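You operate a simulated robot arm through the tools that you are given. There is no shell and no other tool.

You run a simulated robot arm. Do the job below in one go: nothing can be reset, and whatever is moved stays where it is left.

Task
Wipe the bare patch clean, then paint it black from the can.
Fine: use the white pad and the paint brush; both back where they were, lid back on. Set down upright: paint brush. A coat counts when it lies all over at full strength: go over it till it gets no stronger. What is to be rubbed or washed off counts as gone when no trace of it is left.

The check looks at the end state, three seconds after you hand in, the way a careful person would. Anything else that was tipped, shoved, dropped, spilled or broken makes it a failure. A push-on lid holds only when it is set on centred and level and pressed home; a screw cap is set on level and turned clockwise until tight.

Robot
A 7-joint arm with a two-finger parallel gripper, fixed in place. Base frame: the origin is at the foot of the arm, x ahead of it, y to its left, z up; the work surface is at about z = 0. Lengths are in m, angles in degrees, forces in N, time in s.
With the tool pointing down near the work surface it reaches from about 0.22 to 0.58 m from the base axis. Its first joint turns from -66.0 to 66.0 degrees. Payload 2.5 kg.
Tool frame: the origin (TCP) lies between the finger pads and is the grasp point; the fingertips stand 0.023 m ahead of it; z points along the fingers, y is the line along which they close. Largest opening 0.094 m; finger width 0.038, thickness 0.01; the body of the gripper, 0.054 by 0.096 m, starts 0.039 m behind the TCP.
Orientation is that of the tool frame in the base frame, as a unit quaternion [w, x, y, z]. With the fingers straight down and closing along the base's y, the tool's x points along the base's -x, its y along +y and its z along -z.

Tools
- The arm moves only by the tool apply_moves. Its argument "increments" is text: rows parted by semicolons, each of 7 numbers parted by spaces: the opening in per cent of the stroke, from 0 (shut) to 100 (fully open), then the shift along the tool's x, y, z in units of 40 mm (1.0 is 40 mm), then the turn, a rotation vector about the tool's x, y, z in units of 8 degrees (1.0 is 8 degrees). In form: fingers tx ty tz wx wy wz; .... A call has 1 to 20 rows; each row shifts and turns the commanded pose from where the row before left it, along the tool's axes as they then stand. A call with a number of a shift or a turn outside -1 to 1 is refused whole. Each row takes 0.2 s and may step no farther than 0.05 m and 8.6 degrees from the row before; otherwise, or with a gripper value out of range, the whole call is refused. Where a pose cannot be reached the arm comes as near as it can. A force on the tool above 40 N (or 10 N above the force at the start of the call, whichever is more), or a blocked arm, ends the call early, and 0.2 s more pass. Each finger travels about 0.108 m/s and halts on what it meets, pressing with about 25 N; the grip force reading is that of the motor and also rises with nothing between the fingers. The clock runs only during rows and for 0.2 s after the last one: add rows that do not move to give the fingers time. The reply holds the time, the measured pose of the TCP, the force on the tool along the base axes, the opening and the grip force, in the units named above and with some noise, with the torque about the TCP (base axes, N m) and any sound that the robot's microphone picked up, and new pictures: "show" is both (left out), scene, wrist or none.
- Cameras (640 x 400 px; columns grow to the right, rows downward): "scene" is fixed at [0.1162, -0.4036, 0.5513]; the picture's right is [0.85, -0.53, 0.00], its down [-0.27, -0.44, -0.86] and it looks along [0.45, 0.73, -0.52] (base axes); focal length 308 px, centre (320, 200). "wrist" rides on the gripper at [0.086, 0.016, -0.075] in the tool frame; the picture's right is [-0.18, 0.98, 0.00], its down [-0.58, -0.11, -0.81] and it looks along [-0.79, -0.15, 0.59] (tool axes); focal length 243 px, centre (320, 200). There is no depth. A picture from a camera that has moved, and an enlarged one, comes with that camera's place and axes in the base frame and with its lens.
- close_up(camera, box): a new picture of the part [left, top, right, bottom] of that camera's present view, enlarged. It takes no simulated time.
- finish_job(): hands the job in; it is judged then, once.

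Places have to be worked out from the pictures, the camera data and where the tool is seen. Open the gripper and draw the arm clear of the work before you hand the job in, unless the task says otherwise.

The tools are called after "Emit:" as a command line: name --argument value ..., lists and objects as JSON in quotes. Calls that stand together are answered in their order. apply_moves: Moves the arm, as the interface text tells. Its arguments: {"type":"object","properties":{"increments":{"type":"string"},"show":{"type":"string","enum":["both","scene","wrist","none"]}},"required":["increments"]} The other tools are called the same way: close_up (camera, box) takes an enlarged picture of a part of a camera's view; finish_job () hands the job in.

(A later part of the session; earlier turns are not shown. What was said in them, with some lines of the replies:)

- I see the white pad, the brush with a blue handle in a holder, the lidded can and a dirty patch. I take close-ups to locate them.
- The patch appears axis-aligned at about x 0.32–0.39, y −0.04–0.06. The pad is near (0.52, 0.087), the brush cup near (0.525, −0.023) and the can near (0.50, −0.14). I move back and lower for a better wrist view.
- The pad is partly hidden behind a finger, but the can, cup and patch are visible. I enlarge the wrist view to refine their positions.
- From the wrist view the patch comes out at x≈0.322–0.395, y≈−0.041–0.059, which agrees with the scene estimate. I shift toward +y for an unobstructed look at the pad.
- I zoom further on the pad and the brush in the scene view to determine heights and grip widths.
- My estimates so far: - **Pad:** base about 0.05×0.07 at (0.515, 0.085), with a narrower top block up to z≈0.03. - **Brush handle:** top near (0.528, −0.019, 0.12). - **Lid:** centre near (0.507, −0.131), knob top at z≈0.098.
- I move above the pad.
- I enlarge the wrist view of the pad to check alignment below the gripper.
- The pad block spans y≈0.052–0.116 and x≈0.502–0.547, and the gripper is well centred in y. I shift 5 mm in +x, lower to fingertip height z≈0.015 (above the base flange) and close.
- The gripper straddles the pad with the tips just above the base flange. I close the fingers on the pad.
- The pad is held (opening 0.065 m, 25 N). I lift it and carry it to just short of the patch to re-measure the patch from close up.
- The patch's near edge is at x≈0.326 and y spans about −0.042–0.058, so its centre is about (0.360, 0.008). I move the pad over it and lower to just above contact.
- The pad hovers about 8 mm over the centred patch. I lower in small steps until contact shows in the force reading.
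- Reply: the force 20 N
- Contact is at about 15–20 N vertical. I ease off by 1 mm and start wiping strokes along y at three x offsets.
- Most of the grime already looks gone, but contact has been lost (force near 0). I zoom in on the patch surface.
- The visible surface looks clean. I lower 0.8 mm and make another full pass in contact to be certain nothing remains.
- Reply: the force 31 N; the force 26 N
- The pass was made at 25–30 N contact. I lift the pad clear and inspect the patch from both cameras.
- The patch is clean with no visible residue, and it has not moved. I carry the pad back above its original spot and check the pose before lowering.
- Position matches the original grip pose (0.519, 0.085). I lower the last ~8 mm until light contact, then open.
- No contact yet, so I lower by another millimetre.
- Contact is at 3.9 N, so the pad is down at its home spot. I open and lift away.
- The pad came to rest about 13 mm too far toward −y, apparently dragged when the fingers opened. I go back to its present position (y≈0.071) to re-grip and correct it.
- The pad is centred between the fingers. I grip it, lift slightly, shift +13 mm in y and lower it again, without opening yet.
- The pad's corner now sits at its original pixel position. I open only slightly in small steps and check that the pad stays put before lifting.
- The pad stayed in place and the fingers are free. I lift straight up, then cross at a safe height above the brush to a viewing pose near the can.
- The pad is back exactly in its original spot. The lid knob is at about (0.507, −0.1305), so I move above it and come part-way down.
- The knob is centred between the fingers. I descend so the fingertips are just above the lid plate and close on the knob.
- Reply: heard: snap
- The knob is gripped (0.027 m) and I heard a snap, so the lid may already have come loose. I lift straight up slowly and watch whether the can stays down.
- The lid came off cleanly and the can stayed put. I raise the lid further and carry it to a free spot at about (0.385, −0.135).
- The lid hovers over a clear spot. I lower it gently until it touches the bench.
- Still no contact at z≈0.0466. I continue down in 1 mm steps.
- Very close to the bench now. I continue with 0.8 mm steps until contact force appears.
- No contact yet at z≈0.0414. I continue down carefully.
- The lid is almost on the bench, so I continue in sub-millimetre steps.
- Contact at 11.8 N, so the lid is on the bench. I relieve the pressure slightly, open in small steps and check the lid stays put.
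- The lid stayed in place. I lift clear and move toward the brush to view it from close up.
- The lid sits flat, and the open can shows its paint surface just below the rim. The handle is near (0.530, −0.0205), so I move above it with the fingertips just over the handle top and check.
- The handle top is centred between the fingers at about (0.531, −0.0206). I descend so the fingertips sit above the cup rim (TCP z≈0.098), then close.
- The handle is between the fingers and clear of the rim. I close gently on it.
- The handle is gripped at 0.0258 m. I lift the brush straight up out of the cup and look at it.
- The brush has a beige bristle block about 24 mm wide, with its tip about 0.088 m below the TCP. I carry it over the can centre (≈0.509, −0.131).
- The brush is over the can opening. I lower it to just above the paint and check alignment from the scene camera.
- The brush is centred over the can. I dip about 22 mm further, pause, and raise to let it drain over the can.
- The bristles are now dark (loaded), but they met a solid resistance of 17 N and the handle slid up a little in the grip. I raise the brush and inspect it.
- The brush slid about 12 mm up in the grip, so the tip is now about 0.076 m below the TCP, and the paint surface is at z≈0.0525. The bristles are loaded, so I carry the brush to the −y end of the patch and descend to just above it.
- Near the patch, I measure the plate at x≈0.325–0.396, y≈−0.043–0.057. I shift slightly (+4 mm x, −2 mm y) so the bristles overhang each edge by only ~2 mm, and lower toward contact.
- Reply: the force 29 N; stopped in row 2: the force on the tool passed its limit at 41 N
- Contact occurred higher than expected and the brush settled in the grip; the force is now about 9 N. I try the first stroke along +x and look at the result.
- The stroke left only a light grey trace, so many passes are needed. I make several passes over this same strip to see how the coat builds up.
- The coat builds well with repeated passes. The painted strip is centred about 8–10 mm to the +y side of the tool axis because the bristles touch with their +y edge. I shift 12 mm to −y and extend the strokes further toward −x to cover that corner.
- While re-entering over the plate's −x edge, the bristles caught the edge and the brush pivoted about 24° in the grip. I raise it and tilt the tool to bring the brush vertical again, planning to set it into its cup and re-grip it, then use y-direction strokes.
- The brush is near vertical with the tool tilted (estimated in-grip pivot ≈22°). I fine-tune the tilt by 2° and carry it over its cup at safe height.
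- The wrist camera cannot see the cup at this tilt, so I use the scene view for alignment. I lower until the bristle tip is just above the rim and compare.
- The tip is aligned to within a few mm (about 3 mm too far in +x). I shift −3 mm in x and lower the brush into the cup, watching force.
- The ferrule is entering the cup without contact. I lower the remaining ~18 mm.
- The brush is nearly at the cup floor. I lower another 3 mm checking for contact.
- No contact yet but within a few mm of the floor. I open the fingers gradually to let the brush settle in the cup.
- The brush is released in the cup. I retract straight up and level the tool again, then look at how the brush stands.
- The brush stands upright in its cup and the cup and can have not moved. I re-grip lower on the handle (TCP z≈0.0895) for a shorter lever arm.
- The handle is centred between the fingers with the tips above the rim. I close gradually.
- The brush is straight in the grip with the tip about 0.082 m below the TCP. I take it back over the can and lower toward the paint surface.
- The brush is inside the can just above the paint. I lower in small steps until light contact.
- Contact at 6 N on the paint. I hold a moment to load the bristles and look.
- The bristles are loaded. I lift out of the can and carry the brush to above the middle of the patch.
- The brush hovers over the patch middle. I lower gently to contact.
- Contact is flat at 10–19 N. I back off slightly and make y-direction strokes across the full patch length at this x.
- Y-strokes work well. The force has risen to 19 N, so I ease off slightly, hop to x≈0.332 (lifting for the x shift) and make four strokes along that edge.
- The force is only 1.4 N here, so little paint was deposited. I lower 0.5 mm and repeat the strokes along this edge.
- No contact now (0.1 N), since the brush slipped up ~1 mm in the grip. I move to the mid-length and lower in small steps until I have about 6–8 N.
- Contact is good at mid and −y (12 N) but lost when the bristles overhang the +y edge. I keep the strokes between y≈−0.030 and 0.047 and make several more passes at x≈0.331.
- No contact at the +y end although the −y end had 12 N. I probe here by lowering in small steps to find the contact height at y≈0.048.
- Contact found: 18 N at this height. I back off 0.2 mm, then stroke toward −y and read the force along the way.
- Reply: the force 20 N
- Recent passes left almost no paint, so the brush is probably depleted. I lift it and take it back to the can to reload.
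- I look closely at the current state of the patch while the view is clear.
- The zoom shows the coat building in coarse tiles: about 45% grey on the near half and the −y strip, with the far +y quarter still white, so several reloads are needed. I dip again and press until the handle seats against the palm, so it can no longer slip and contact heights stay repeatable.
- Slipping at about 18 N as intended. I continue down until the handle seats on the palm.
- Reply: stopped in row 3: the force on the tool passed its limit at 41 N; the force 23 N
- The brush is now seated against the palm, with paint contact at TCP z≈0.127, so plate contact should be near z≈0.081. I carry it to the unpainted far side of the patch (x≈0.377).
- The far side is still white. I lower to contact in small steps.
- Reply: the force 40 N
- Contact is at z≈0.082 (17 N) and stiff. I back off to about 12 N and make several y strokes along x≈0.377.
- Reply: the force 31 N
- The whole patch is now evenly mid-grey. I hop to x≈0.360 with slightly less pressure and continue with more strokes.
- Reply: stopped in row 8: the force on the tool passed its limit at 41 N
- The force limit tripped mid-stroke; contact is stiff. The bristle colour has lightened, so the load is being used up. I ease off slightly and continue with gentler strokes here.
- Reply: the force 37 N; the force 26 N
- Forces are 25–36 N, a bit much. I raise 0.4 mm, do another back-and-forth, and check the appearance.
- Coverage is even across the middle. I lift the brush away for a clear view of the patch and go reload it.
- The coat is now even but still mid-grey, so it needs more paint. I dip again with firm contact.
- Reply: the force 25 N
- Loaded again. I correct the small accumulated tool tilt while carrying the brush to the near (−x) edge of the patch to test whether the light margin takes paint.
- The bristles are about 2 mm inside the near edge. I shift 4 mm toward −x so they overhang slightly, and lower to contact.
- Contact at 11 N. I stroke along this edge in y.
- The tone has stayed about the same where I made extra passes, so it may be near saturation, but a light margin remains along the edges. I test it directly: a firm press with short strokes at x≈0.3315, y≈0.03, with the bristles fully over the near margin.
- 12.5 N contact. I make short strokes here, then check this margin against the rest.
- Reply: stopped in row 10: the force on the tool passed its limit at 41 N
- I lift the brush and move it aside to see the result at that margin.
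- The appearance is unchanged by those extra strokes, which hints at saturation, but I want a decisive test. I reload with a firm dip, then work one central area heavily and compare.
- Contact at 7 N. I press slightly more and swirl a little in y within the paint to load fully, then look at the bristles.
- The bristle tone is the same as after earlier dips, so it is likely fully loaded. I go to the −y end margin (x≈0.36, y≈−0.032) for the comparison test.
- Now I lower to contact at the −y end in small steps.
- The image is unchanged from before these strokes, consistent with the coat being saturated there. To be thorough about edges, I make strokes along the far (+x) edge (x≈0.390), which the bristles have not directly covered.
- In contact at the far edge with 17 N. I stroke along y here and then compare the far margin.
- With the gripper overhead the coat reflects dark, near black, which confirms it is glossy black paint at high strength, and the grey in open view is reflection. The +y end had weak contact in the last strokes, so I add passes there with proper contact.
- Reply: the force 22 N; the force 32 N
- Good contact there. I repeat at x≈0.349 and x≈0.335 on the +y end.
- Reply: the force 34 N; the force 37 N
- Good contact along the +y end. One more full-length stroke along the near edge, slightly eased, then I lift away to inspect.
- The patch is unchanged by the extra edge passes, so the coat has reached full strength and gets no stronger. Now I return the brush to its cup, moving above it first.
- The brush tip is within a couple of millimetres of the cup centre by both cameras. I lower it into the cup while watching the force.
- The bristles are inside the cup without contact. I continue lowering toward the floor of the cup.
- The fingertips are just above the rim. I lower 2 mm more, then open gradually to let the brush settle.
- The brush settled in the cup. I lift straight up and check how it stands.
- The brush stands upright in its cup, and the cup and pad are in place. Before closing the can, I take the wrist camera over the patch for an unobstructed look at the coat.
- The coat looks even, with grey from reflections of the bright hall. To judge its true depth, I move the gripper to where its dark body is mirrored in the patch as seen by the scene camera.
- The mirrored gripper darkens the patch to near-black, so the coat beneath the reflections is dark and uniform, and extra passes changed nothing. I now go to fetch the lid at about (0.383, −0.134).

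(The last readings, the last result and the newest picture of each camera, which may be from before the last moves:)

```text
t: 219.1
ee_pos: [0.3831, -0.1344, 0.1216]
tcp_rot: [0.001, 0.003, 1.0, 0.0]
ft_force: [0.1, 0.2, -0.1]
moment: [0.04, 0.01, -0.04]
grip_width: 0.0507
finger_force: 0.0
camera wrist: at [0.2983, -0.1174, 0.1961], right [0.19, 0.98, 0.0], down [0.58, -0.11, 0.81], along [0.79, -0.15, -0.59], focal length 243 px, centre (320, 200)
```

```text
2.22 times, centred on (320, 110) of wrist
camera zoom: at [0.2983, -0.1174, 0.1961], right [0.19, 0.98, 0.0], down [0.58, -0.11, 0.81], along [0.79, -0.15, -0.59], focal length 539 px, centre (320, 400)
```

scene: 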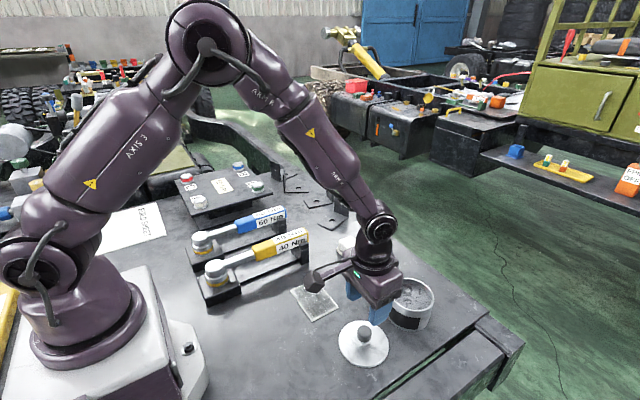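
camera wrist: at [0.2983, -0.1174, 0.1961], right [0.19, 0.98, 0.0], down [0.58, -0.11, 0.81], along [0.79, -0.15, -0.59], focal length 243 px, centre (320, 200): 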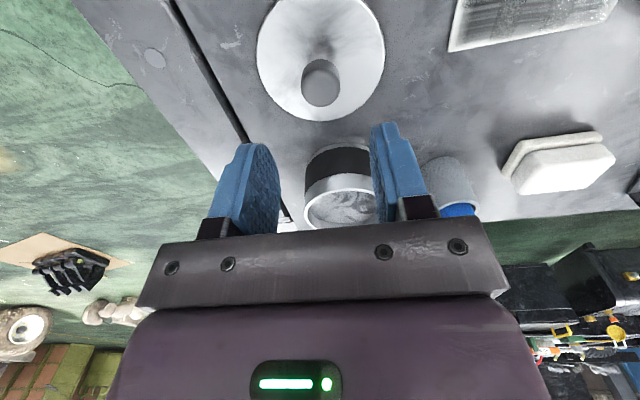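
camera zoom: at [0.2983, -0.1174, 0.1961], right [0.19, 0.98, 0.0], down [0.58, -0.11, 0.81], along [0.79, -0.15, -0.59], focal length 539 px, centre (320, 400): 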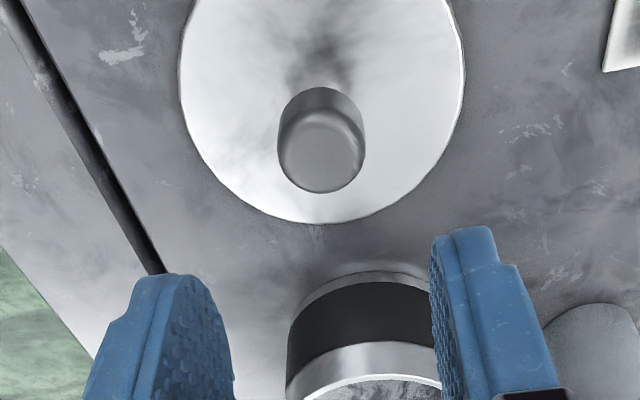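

The knob is centred between the fingers. I descend around it and check before closing.

Emit:
apply_moves --increments "54 0 0 0.9 0 0 0;54 0 0 0.7 0 0 0;54 0 0 0.4 0 0 0;54 0 0 0.18 0 0 0;54 0 0 0 0 0 0" --show "wrist"

Emit:
close_up --camera "wrist" --box '[220, 40, 420, 220]'

Emit:
close_up --camera "scene" --box '[310, 280, 410, 370]'

```text
t: 220.3
ee_pos: [0.3826, -0.1325, 0.0346]
tcp_rot: [0.002, 0.003, 1.0, -0.001]
ft_force: [0.6, -0.6, 0.1]
moment: [0.01, 0.01, -0.03]
grip_width: 0.0509
finger_force: 0.0
camera wrist: at [0.2966, -0.1157, 0.1087], right [0.19, 0.98, 0.0], down [0.58, -0.11, 0.81], along [0.79, -0.15, -0.59], focal length 243 px, centre (320, 200)
```

wrist: 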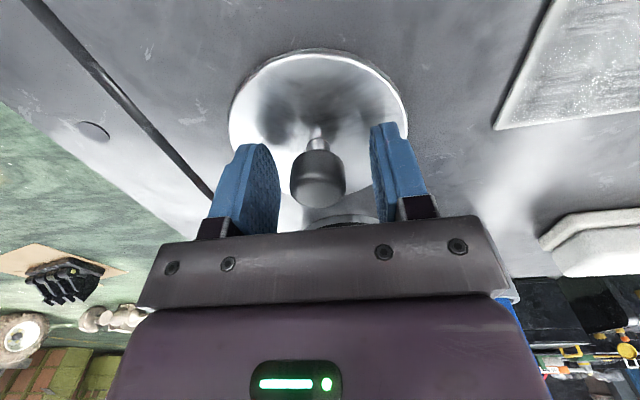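

```text
2.22 times, centred on (320, 130) of wrist
camera zoom: at [0.2966, -0.1157, 0.1087], right [0.19, 0.98, 0.0], down [0.58, -0.11, 0.81], along [0.79, -0.15, -0.59], focal length 539 px, centre (320, 356)
```

zoom: 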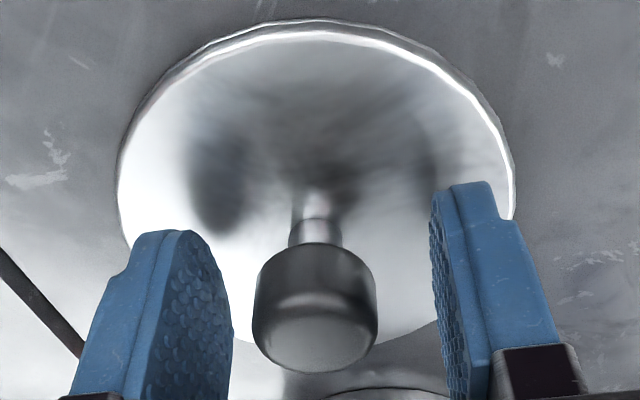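

```text
4.44 times, centred on (360, 325) of scene
camera zoom: at [0.1162, -0.4036, 0.5513], right [0.85, -0.53, 0.0], down [-0.27, -0.44, -0.86], along [0.45, 0.73, -0.52], focal length 1370 px, centre (142, -356)
```

zoom: 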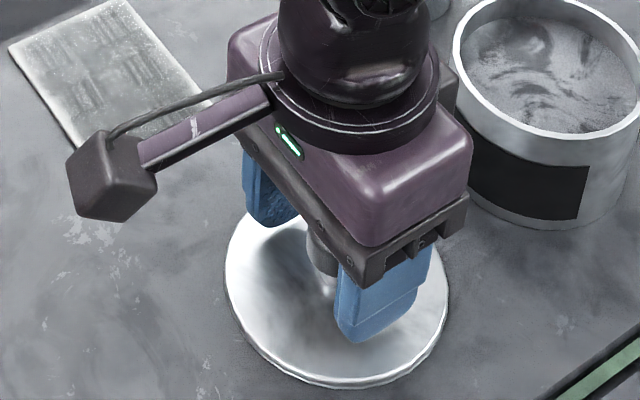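

The view matches the original grip within about 1 mm (knob 1.3 mm toward −y). I shift y by −1.3 mm and close on the knob.

Emit:
apply_moves --increments "54 0 -0.033 0 0 0 0;45 0 0 0 0 0 0;36 0 0 0 0 0 0;32 0 0 0 0 0 0;29 0 0 0 0 0 0;10 0 0 0 0 0 0;10 0 0 0 0 0 0;10 0 0 0 0 0 0" --show "wrist"

Emit:
close_up --camera "wrist" --box '[220, 40, 420, 220]'

```text
t: 222.1
ee_pos: [0.3829, -0.1326, 0.0348]
tcp_rot: [0.001, 0.002, 1.0, -0.001]
ft_force: [-0.3, 0.5, 1.3]
moment: [0.08, -0.03, -0.01]
grip_width: 0.0269
finger_force: 25.2
camera wrist: at [0.2968, -0.1174, 0.1092], right [0.19, 0.98, 0.0], down [0.58, -0.11, 0.81], along [0.79, -0.15, -0.59], focal length 243 px, centre (320, 200)
```

wrist: 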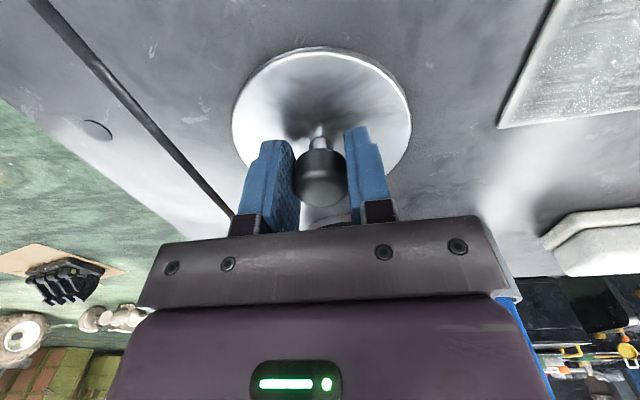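

```text
2.22 times, centred on (320, 130) of wrist
camera zoom: at [0.2968, -0.1174, 0.1092], right [0.19, 0.98, 0.0], down [0.58, -0.11, 0.81], along [0.79, -0.15, -0.59], focal length 539 px, centre (320, 356)
```

zoom: 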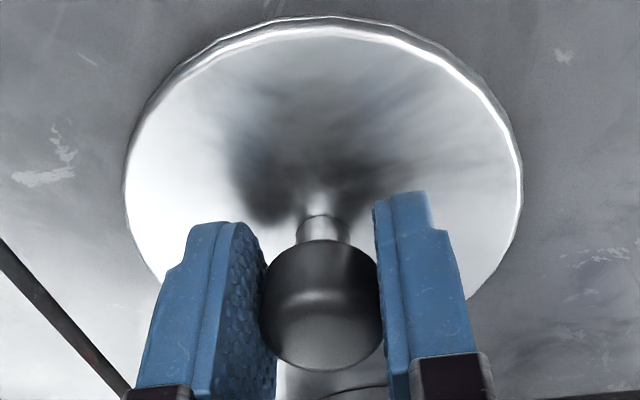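

The grip view is identical to the one when I set the lid down, so the relative offset is known: +124 mm x, +4 mm y. I lift the lid and carry it above the can.

Emit:
apply_moves --increments "10 0 0 -0.4 0 0 0;10 0 0 -0.9 0 0 0;10 0 0 -0.95 0 0 0;10 0 0 -1 0 0 0;10 -0.775 0.025 0 0 0 0;10 -0.775 0.025 0 0 0 0;10 -0.775 0.025 0 0 0 0;10 -0.775 0.025 0 0 0 0;10 0 0 0.7 0 0 0;10 0 0 0 0 0 0;10 0 0 0 0 0 0" --show "both"

Emit:
close_up --camera "scene" --box '[350, 220, 470, 340]'

Emit:
close_up --camera "wrist" --box '[200, 0, 440, 200]'

```text
t: 224.5
ee_pos: [0.507, -0.1298, 0.1386]
tcp_rot: [0.001, 0.003, 1.0, -0.001]
ft_force: [-0.2, 0.1, -0.5]
moment: [0.01, -0.01, -0.01]
grip_width: 0.0269
finger_force: 24.8
camera wrist: at [0.4207, -0.1142, 0.2122], right [0.19, 0.98, 0.0], down [0.58, -0.11, 0.81], along [0.79, -0.15, -0.59], focal length 243 px, centre (320, 200)
```

scene: 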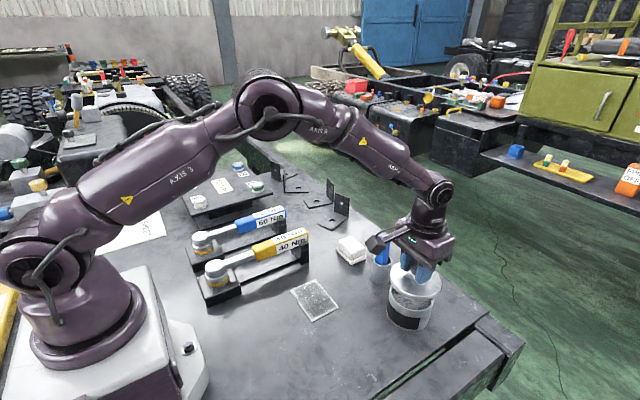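
wrist: 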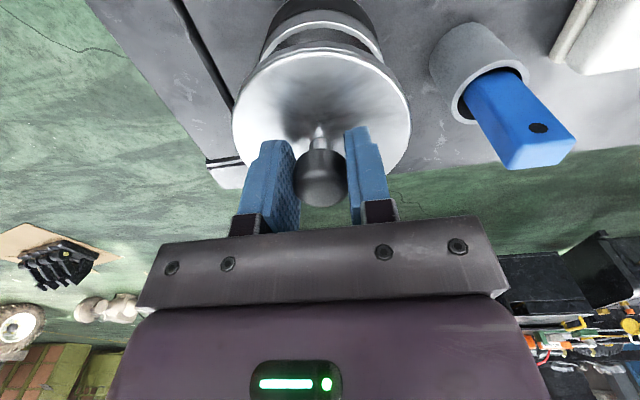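

```text
3.33 times, centred on (410, 280) of scene
camera zoom: at [0.1162, -0.4036, 0.5513], right [0.85, -0.53, 0.0], down [-0.27, -0.44, -0.86], along [0.45, 0.73, -0.52], focal length 1027 px, centre (20, -67)
```

zoom: 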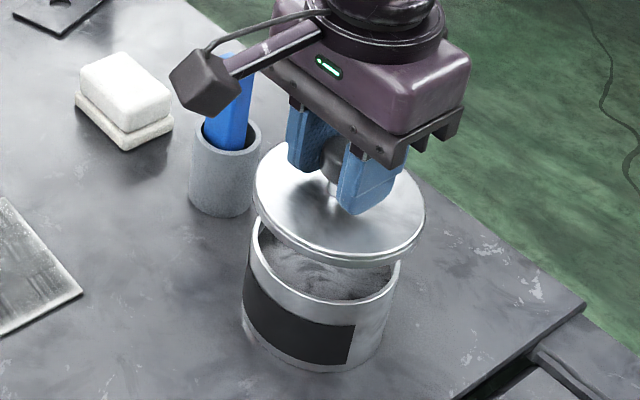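

```text
2.00 times, centred on (320, 100) of wrist
camera zoom: at [0.4207, -0.1142, 0.2122], right [0.19, 0.98, 0.0], down [0.58, -0.11, 0.81], along [0.79, -0.15, -0.59], focal length 485 px, centre (320, 400)
```

zoom: 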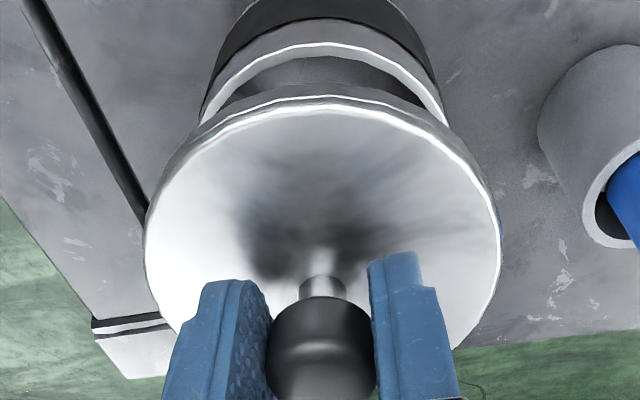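

The lid is above the can and its centre lines up in both views. I lower it to a few millimetres above the seat and check.

Emit:
apply_moves --increments "10 0 0 0.5 0 0 0;10 0 0 0.3 0 0 0;10 0 0 0.08 0 0 0;10 0 0 0 0 0 0" --show "wrist"

Emit:
close_up --camera "scene" --box '[370, 250, 450, 340]'

Emit:
close_up --camera "wrist" --box '[200, 20, 440, 220]'

```text
t: 225.5
ee_pos: [0.5078, -0.1305, 0.1016]
tcp_rot: [0.001, 0.002, 1.0, -0.001]
ft_force: [0.1, 0.0, 0.6]
moment: [-0.01, 0.03, 0.02]
grip_width: 0.0271
finger_force: 25.1
camera wrist: at [0.4212, -0.1146, 0.1758], right [0.19, 0.98, 0.0], down [0.58, -0.11, 0.81], along [0.79, -0.15, -0.59], focal length 243 px, centre (320, 200)
```

wrist: 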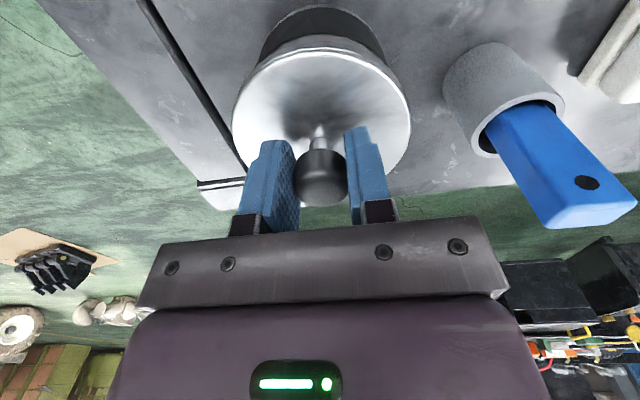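

```text
4.44 times, centred on (410, 295) of scene
camera zoom: at [0.1162, -0.4036, 0.5513], right [0.85, -0.53, 0.0], down [-0.27, -0.44, -0.86], along [0.45, 0.73, -0.52], focal length 1370 px, centre (-80, -222)
```

zoom: 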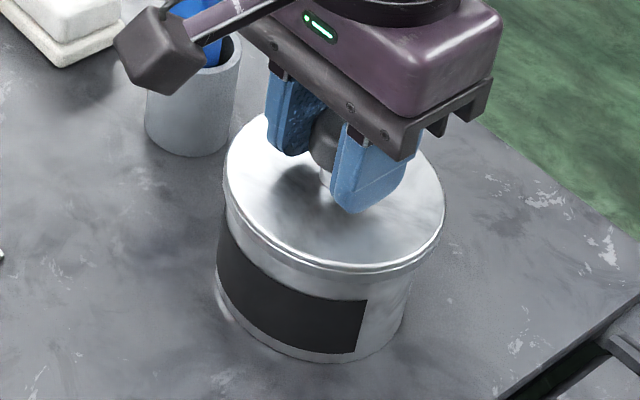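

```text
2.00 times, centred on (320, 120) of wrist
camera zoom: at [0.4212, -0.1146, 0.1758], right [0.19, 0.98, 0.0], down [0.58, -0.11, 0.81], along [0.79, -0.15, -0.59], focal length 485 px, centre (320, 360)
```

zoom: 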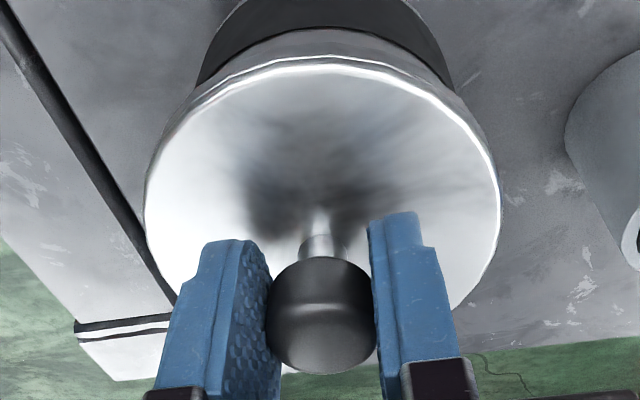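

The lid is about 4 mm above its seat and concentric. I lower in 1 mm steps, watching force and sound.

Emit:
apply_moves --increments "10 0 0 0.05 0 0 0;10 0 0 0.025 0 0 0;10 0 0 0 0 0 0" --show "none"

Emit:
apply_moves --increments "10 0 0 0.025 0 0 0;10 0 0 0 0 0 0" --show "none"

```text
t: 226.3
ee_pos: [0.5073, -0.1307, 0.0982]
tcp_rot: [0.001, 0.002, 1.0, -0.001]
ft_force: [0.3, 0.2, 0.1]
moment: [0.0, 0.0, -0.02]
grip_width: 0.0269
finger_force: 24.5
```

```text
t: 226.9
ee_pos: [0.5075, -0.1309, 0.0975]
tcp_rot: [0.001, 0.003, 1.0, -0.001]
ft_force: [-0.8, 0.1, -0.8]
moment: [-0.02, 0.01, 0.02]
grip_width: 0.0272
finger_force: 25.0
```

Emit:
apply_moves --increments "10 0 0 0.025 0 0 0;10 0 0 0 0 0 0" --show "none"

Emit:
apply_moves --increments "10 0 0 0.025 0 0 0;10 0 0 0 0 0 0" --show "none"

```text
t: 227.5
ee_pos: [0.5068, -0.132, 0.0965]
tcp_rot: [0.0, 0.003, 1.0, -0.002]
ft_force: [0.4, 0.7, 0.7]
moment: [0.11, 0.0, 0.04]
grip_width: 0.027
finger_force: 24.9
```

```text
t: 228.1
ee_pos: [0.5068, -0.1295, 0.0965]
tcp_rot: [0.001, 0.001, 1.0, 0.0]
ft_force: [-18.1, 10.5, 19.8]
moment: [-0.04, 0.06, 0.09]
grip_width: 0.027
finger_force: 24.8
heard: snap
```

A snap: the lid has engaged, with some lateral force indicating a small offset in my grip. I look at it before doing anything else.

Emit:
close_up --camera "scene" --box '[370, 250, 450, 340]'

Emit:
close_up --camera "wrist" --box '[200, 20, 440, 220]'

```text
4.44 times, centred on (410, 295) of scene
camera zoom: at [0.1161, -0.4036, 0.5514], right [0.85, -0.53, 0.0], down [-0.27, -0.44, -0.86], along [0.46, 0.73, -0.52], focal length 1370 px, centre (-80, -222)
```

zoom: 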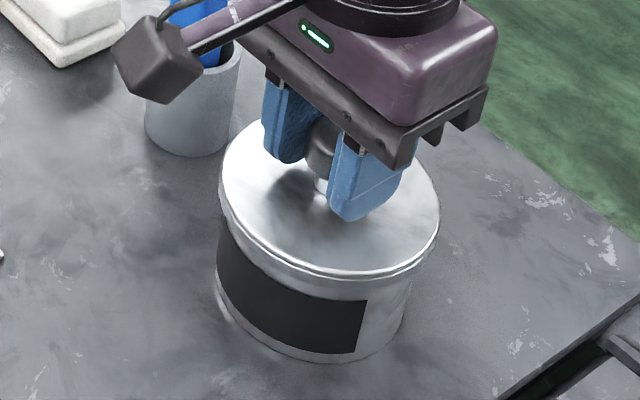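

```text
2.00 times, centred on (320, 120) of wrist
camera zoom: at [0.4206, -0.1142, 0.1711], right [0.19, 0.98, 0.0], down [0.58, -0.11, 0.81], along [0.79, -0.15, -0.59], focal length 485 px, centre (320, 360)
```

zoom: 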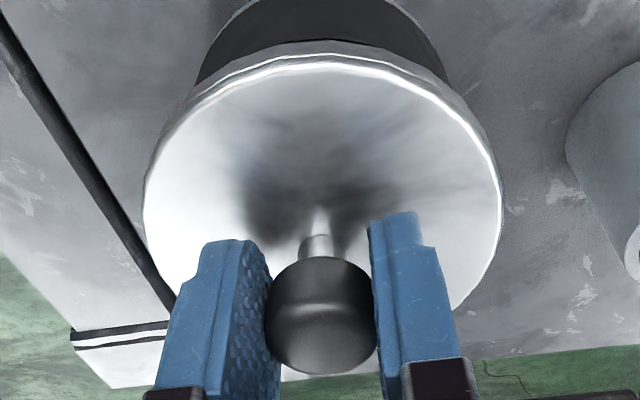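

The lid sits on the rim. I relieve the lateral strain by shifting the gripper slightly (−0.8 mm x, +0.5 mm y) and read the force.

Emit:
apply_moves --increments "10 0.02 0.012 0 0 0 0;10 0 0 0 0 0 0" --show "none"

```text
t: 228.7
ee_pos: [0.5062, -0.1307, 0.0979]
tcp_rot: [0.002, 0.003, 1.0, -0.002]
ft_force: [-4.0, 5.4, 8.4]
moment: [0.22, 0.22, 0.06]
grip_width: 0.0271
finger_force: 24.8
```

Much reduced. One more small lateral correction, then a vertical press to be sure the lid is home.

Emit:
apply_moves --increments "10 0.006 0.012 0 0 0 0;10 0 0 0 0 0 0" --show "none"

Emit:
apply_moves --increments "10 0 0 0.02 0 0 0;10 0 0 0 0 0 0" --show "none"

```text
t: 229.3
ee_pos: [0.5067, -0.1301, 0.0966]
tcp_rot: [0.002, 0.002, 1.0, 0.0]
ft_force: [6.0, 3.2, 5.2]
moment: [0.19, 0.02, 0.07]
grip_width: 0.0271
finger_force: 24.8
```

```text
t: 229.9
ee_pos: [0.5063, -0.1297, 0.0968]
tcp_rot: [0.004, 0.002, 1.0, -0.001]
ft_force: [10.1, 1.7, 11.6]
moment: [0.17, -0.05, -0.05]
grip_width: 0.0271
finger_force: 25.0
```

Emit:
apply_moves --increments "10 -0.008 0 0.025 0 0 0;10 0 0 0.02 0 0 0;10 0 0 0 0 0 0" --show "none"

```text
t: 230.7
ee_pos: [0.5059, -0.1302, 0.0951]
tcp_rot: [0.002, 0.002, 1.0, -0.001]
ft_force: [-1.9, 2.2, 26.7]
moment: [0.18, -0.03, 0.01]
grip_width: 0.027
finger_force: 25.1
```

26.7 N downward with no further movement or sound, so the lid appears home. I release the knob gently and check.

Emit:
apply_moves --increments "10 0 0 -0.02 0 0 0;30 0 0 0 0 0 0;32 0 0 0 0 0 0;35 0 0 0 0 0 0;40 0 0 0 0 0 0;46 0 0 0 0 0 0;52 0 0 0 0 0 0;52 0 0 0 0 0 0;52 0 0 -0.5 0 0 0;52 0 0 -0.8 0 0 0;52 0 0 -0.5 0 0 0;52 0 0 0 0 0 0" --show "both"

Emit:
close_up --camera "scene" --box '[370, 260, 450, 340]'

Emit:
close_up --camera "wrist" --box '[200, 0, 440, 200]'

```text
t: 233.3
ee_pos: [0.5046, -0.1299, 0.1683]
tcp_rot: [0.001, 0.002, 1.0, -0.001]
ft_force: [0.8, -0.2, 0.0]
moment: [-0.02, 0.02, -0.01]
grip_width: 0.0487
finger_force: 0.1
camera wrist: at [0.4191, -0.1128, 0.2414], right [0.19, 0.98, 0.0], down [0.58, -0.11, 0.81], along [0.79, -0.15, -0.59], focal length 243 px, centre (320, 200)
```

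scene: 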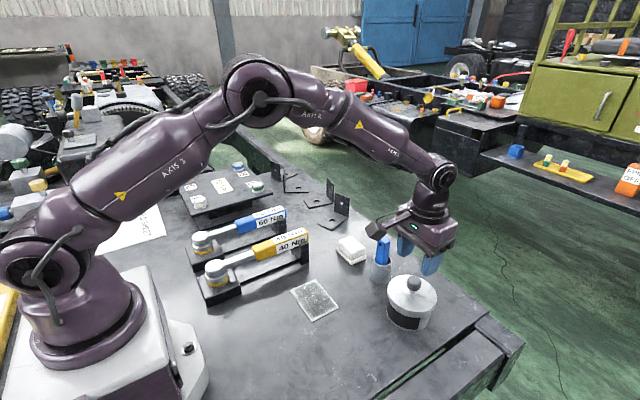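
wrist: 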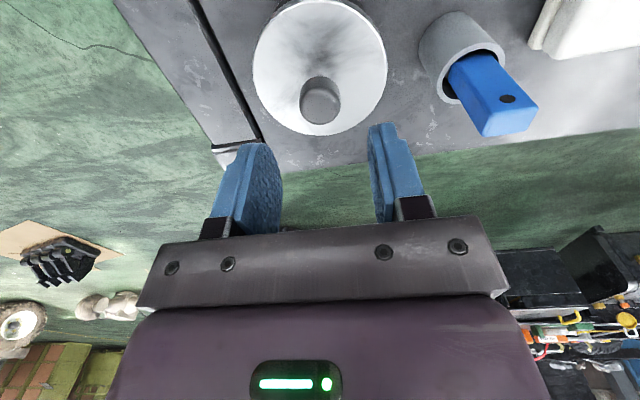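

```text
5.00 times, centred on (410, 300) of scene
camera zoom: at [0.1162, -0.4036, 0.5513], right [0.85, -0.53, 0.0], down [-0.27, -0.44, -0.86], along [0.45, 0.73, -0.52], focal length 1541 px, centre (-130, -300)
```

zoom: 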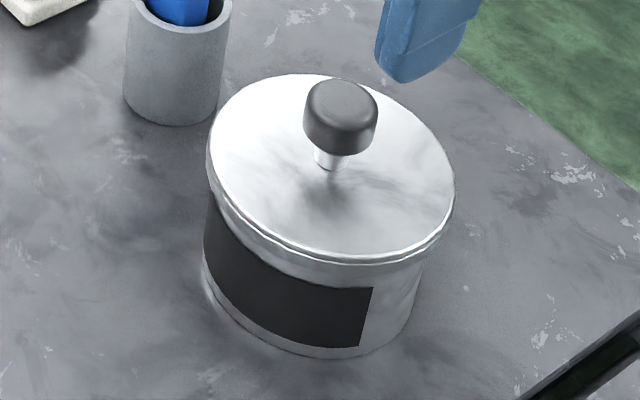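

```text
2.00 times, centred on (320, 100) of wrist
camera zoom: at [0.4191, -0.1128, 0.2414], right [0.19, 0.98, 0.0], down [0.58, -0.11, 0.81], along [0.79, -0.15, -0.59], focal length 485 px, centre (320, 400)
```

zoom: 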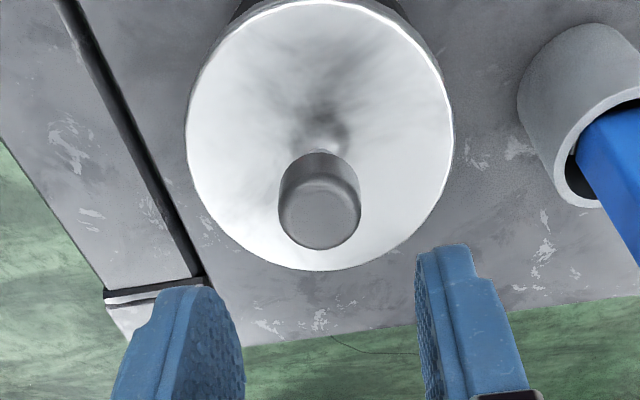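

The lid matches its original appearance pixel for pixel: level, centred and home, with no further snap on release. I take one more close wrist look at the painted patch, especially its edges.

Emit:
apply_moves --increments "52 0 0 -0.5 0 0 0;52 0.786 0.5 0 0 0 0;52 0.786 0.5 0 0 0 0;52 0.786 0.5 0 0 0 0;52 0.786 0.5 0 0 0 0;52 0.786 0.5 0 0 0 0;52 0.786 0.5 0 0 0 0;52 0.786 0.5 0 0 0 0;52 0 0 0.8 0 0 0;52 0 0 0.4 0 0 0;52 0 0 0 0 0 0" --show "wrist"

Emit:
close_up --camera "wrist" --box '[250, 20, 410, 120]'

Emit:
close_up --camera "scene" --box '[330, 225, 410, 285]'

```text
t: 235.7
ee_pos: [0.2891, 0.0114, 0.137]
tcp_rot: [0.002, 0.002, 1.0, -0.001]
ft_force: [0.1, -0.3, 0.1]
moment: [0.02, 0.02, -0.02]
grip_width: 0.049
finger_force: 0.1
camera wrist: at [0.2023, 0.0283, 0.2112], right [0.19, 0.98, 0.0], down [0.58, -0.11, 0.81], along [0.79, -0.15, -0.59], focal length 243 px, centre (320, 200)
```

wrist: 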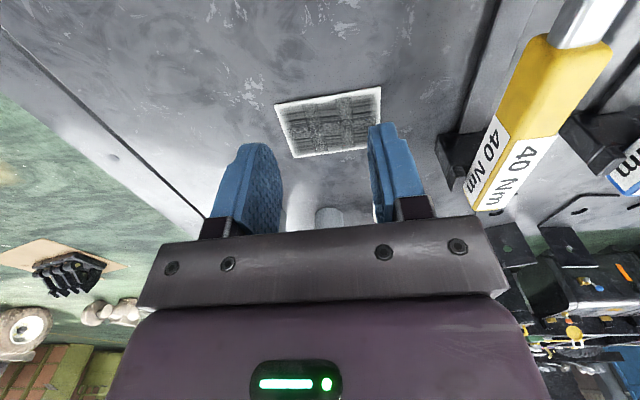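

```text
4.00 times, centred on (330, 70) of wrist
camera zoom: at [0.2023, 0.0283, 0.2112], right [0.19, 0.98, 0.0], down [0.58, -0.11, 0.81], along [0.79, -0.15, -0.59], focal length 970 px, centre (280, 720)
```

zoom: 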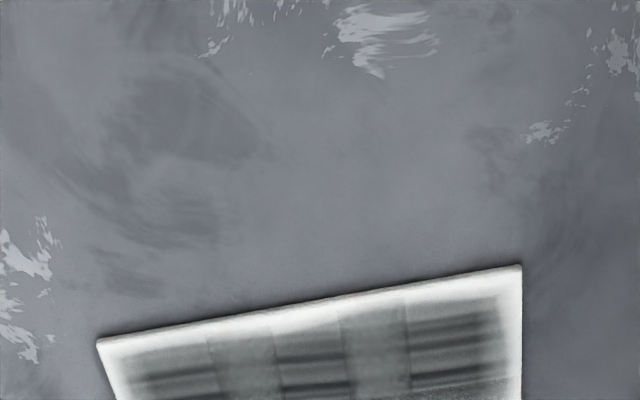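

```text
6.67 times, centred on (370, 255) of scene
camera zoom: at [0.1162, -0.4036, 0.5513], right [0.85, -0.53, 0.0], down [-0.27, -0.44, -0.86], along [0.45, 0.73, -0.52], focal length 2054 px, centre (-13, -167)
```

zoom: 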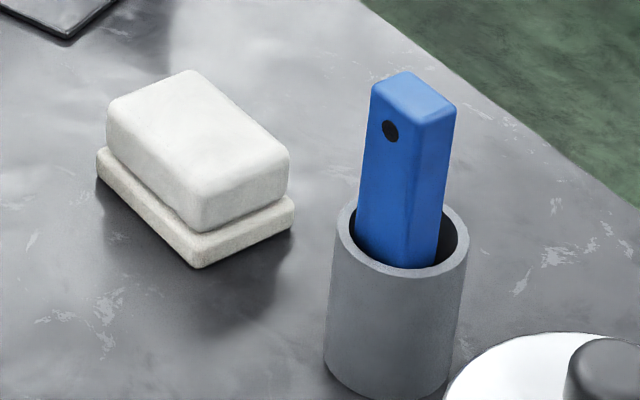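

I zoom tighter on the patch from this wrist view.

Emit:
close_up --camera "wrist" --box '[265, 80, 395, 165]'

Emit:
close_up --camera "wrist" --box '[270, 85, 330, 125]'

```text
4.71 times, centred on (330, 122) of wrist
camera zoom: at [0.2023, 0.0283, 0.2112], right [0.19, 0.98, 0.0], down [0.58, -0.11, 0.81], along [0.79, -0.15, -0.59], focal length 1142 px, centre (273, 565)
```

zoom: 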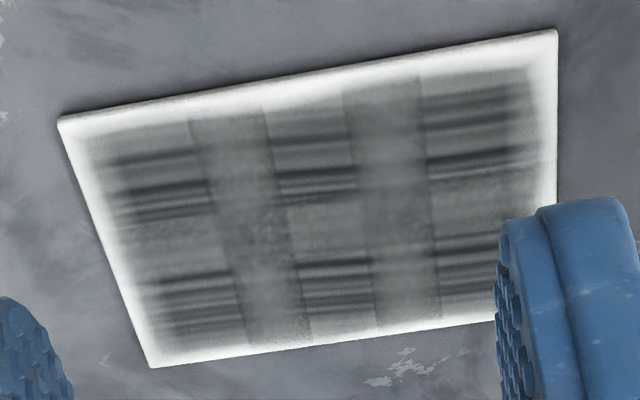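

```text
10.00 times, centred on (300, 105) of wrist
camera zoom: at [0.2023, 0.0283, 0.2112], right [0.19, 0.98, 0.0], down [0.58, -0.11, 0.81], along [0.79, -0.15, -0.59], focal length 2426 px, centre (520, 1150)
```

zoom: 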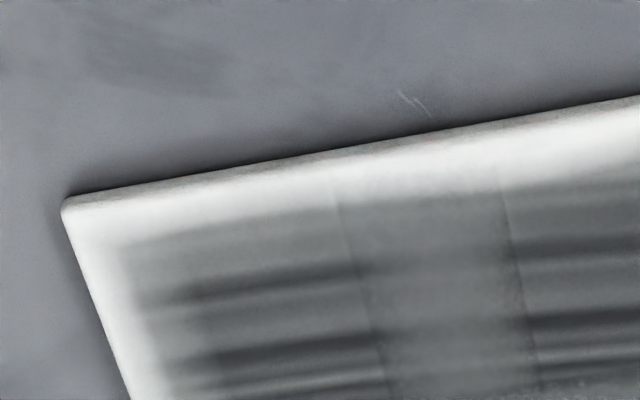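

The coat's stroke texture runs evenly over the whole patch, and the soft light rim did not respond to loaded passes directly over it, so the coat will get no stronger. Everything is back in place, so I open the gripper and raise the arm clear.

Emit:
apply_moves --increments "60 0 0 -0.6 0 0 0;80 0 0 -0.9 0 0 0;100 0 0 -0.9 0 0 0;100 0 0 -0.9 0 0 0;100 0 0 -0.9 0 0 0;100 0 0 -0.9 0 0 0;100 0 0 -0.9 0 0 0;100 0 0 -0.7 0 0 0;100 -0.5 -0.5 0 0 0 0;100 -0.5 -0.5 0 0 0 0;100 0 0 0 0 0 0;100 0 0 0 0 0 0" --show "both"

Emit:
close_up --camera "scene" --box '[280, 220, 460, 340]'

Emit:
close_up --camera "scene" --box '[160, 140, 380, 320]'

```text
t: 238.3
ee_pos: [0.3264, -0.0298, 0.4072]
tcp_rot: [0.001, 0.002, 1.0, 0.0]
ft_force: [-1.2, 0.0, -0.3]
moment: [0.01, -0.03, 0.01]
grip_width: 0.094
finger_force: 0.1
camera wrist: at [0.2405, -0.0139, 0.4811], right [0.19, 0.98, 0.0], down [0.58, -0.11, 0.81], along [0.79, -0.15, -0.59], focal length 243 px, centre (320, 200)
```

scene: 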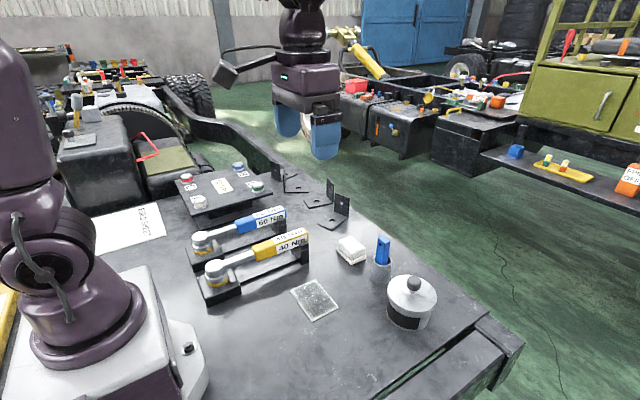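
wrist: 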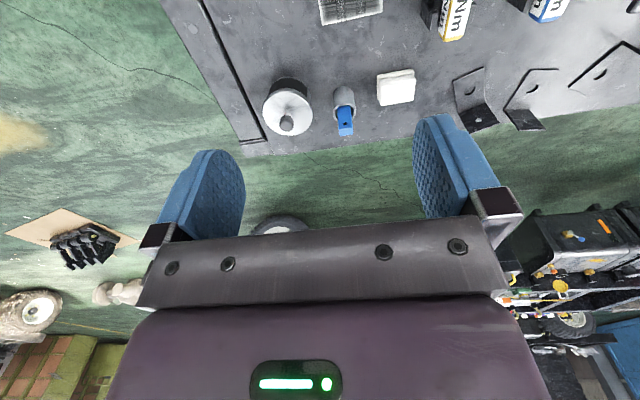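

```text
3.33 times, centred on (370, 280) of scene
camera zoom: at [0.1162, -0.4036, 0.5513], right [0.85, -0.53, 0.0], down [-0.27, -0.44, -0.86], along [0.45, 0.73, -0.52], focal length 1027 px, centre (153, -67)
```

zoom: 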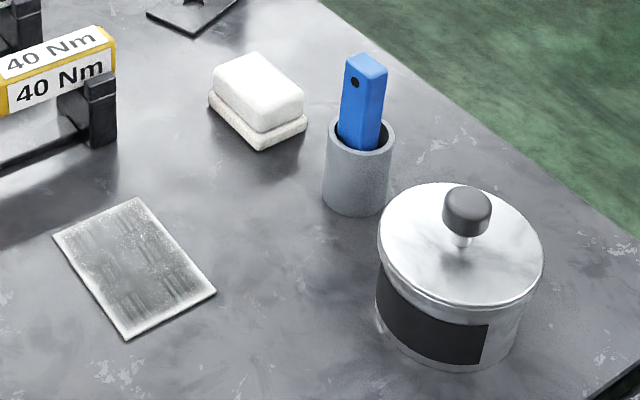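

```text
2.22 times, centred on (270, 230) of scene
camera zoom: at [0.1162, -0.4036, 0.5513], right [0.85, -0.53, 0.0], down [-0.27, -0.44, -0.86], along [0.45, 0.73, -0.52], focal length 685 px, centre (431, 133)
```

zoom: 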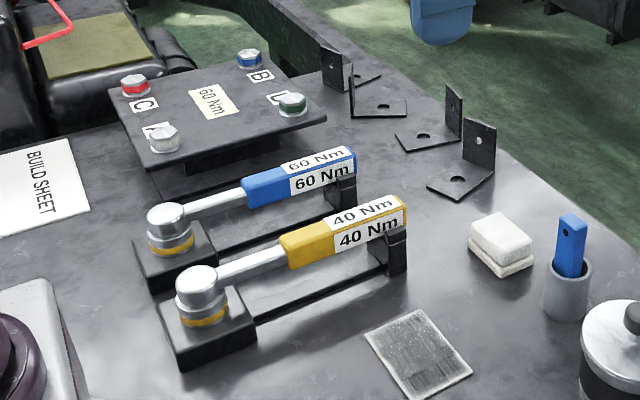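

The final view shows the patch wiped and evenly coated, the pad and upright brush back in place, and the can closed with its lid level. The other items look undisturbed and the arm is clear, so I hand in the job.

Emit:
finish_job

```text
The job is handed in.
```

I wiped the patch and painted it black from the can, then handed the job in. I can't confirm the coat passes the full-strength check all over.

- **Patch:** All the grime came off with the white pad before painting. The coat looks even across the patch. Further passes with a reloaded brush left it no darker, so I took it to be at full strength. It looks grey in open view because the paint is glossy; where the dark gripper was reflected in it, it looked close to black.
- **Edges:** A soft light rim about 5–8 mm wide remains around the edge. Reloaded passes over the rim on all four sides didn't change it, so I judged it to be how the coat is drawn and not missed paint. This is the main doubt about the result.
- **White pad:** It is back in its original spot. It slid about 13 mm when I first let go of it, so I picked it up again and corrected that.
- **Paint brush:** It is standing upright in its cup, within about 3 mm of where it started. It twisted in the grip once while painting, so I set it back in the cup and re-gripped it.
- **Lid:** It is back on the can, centred and level, and pressed down until it snapped. It matches its original position in the camera view.

Nothing else on the bench looks moved or marked, and the arm was open and clear at hand-in.
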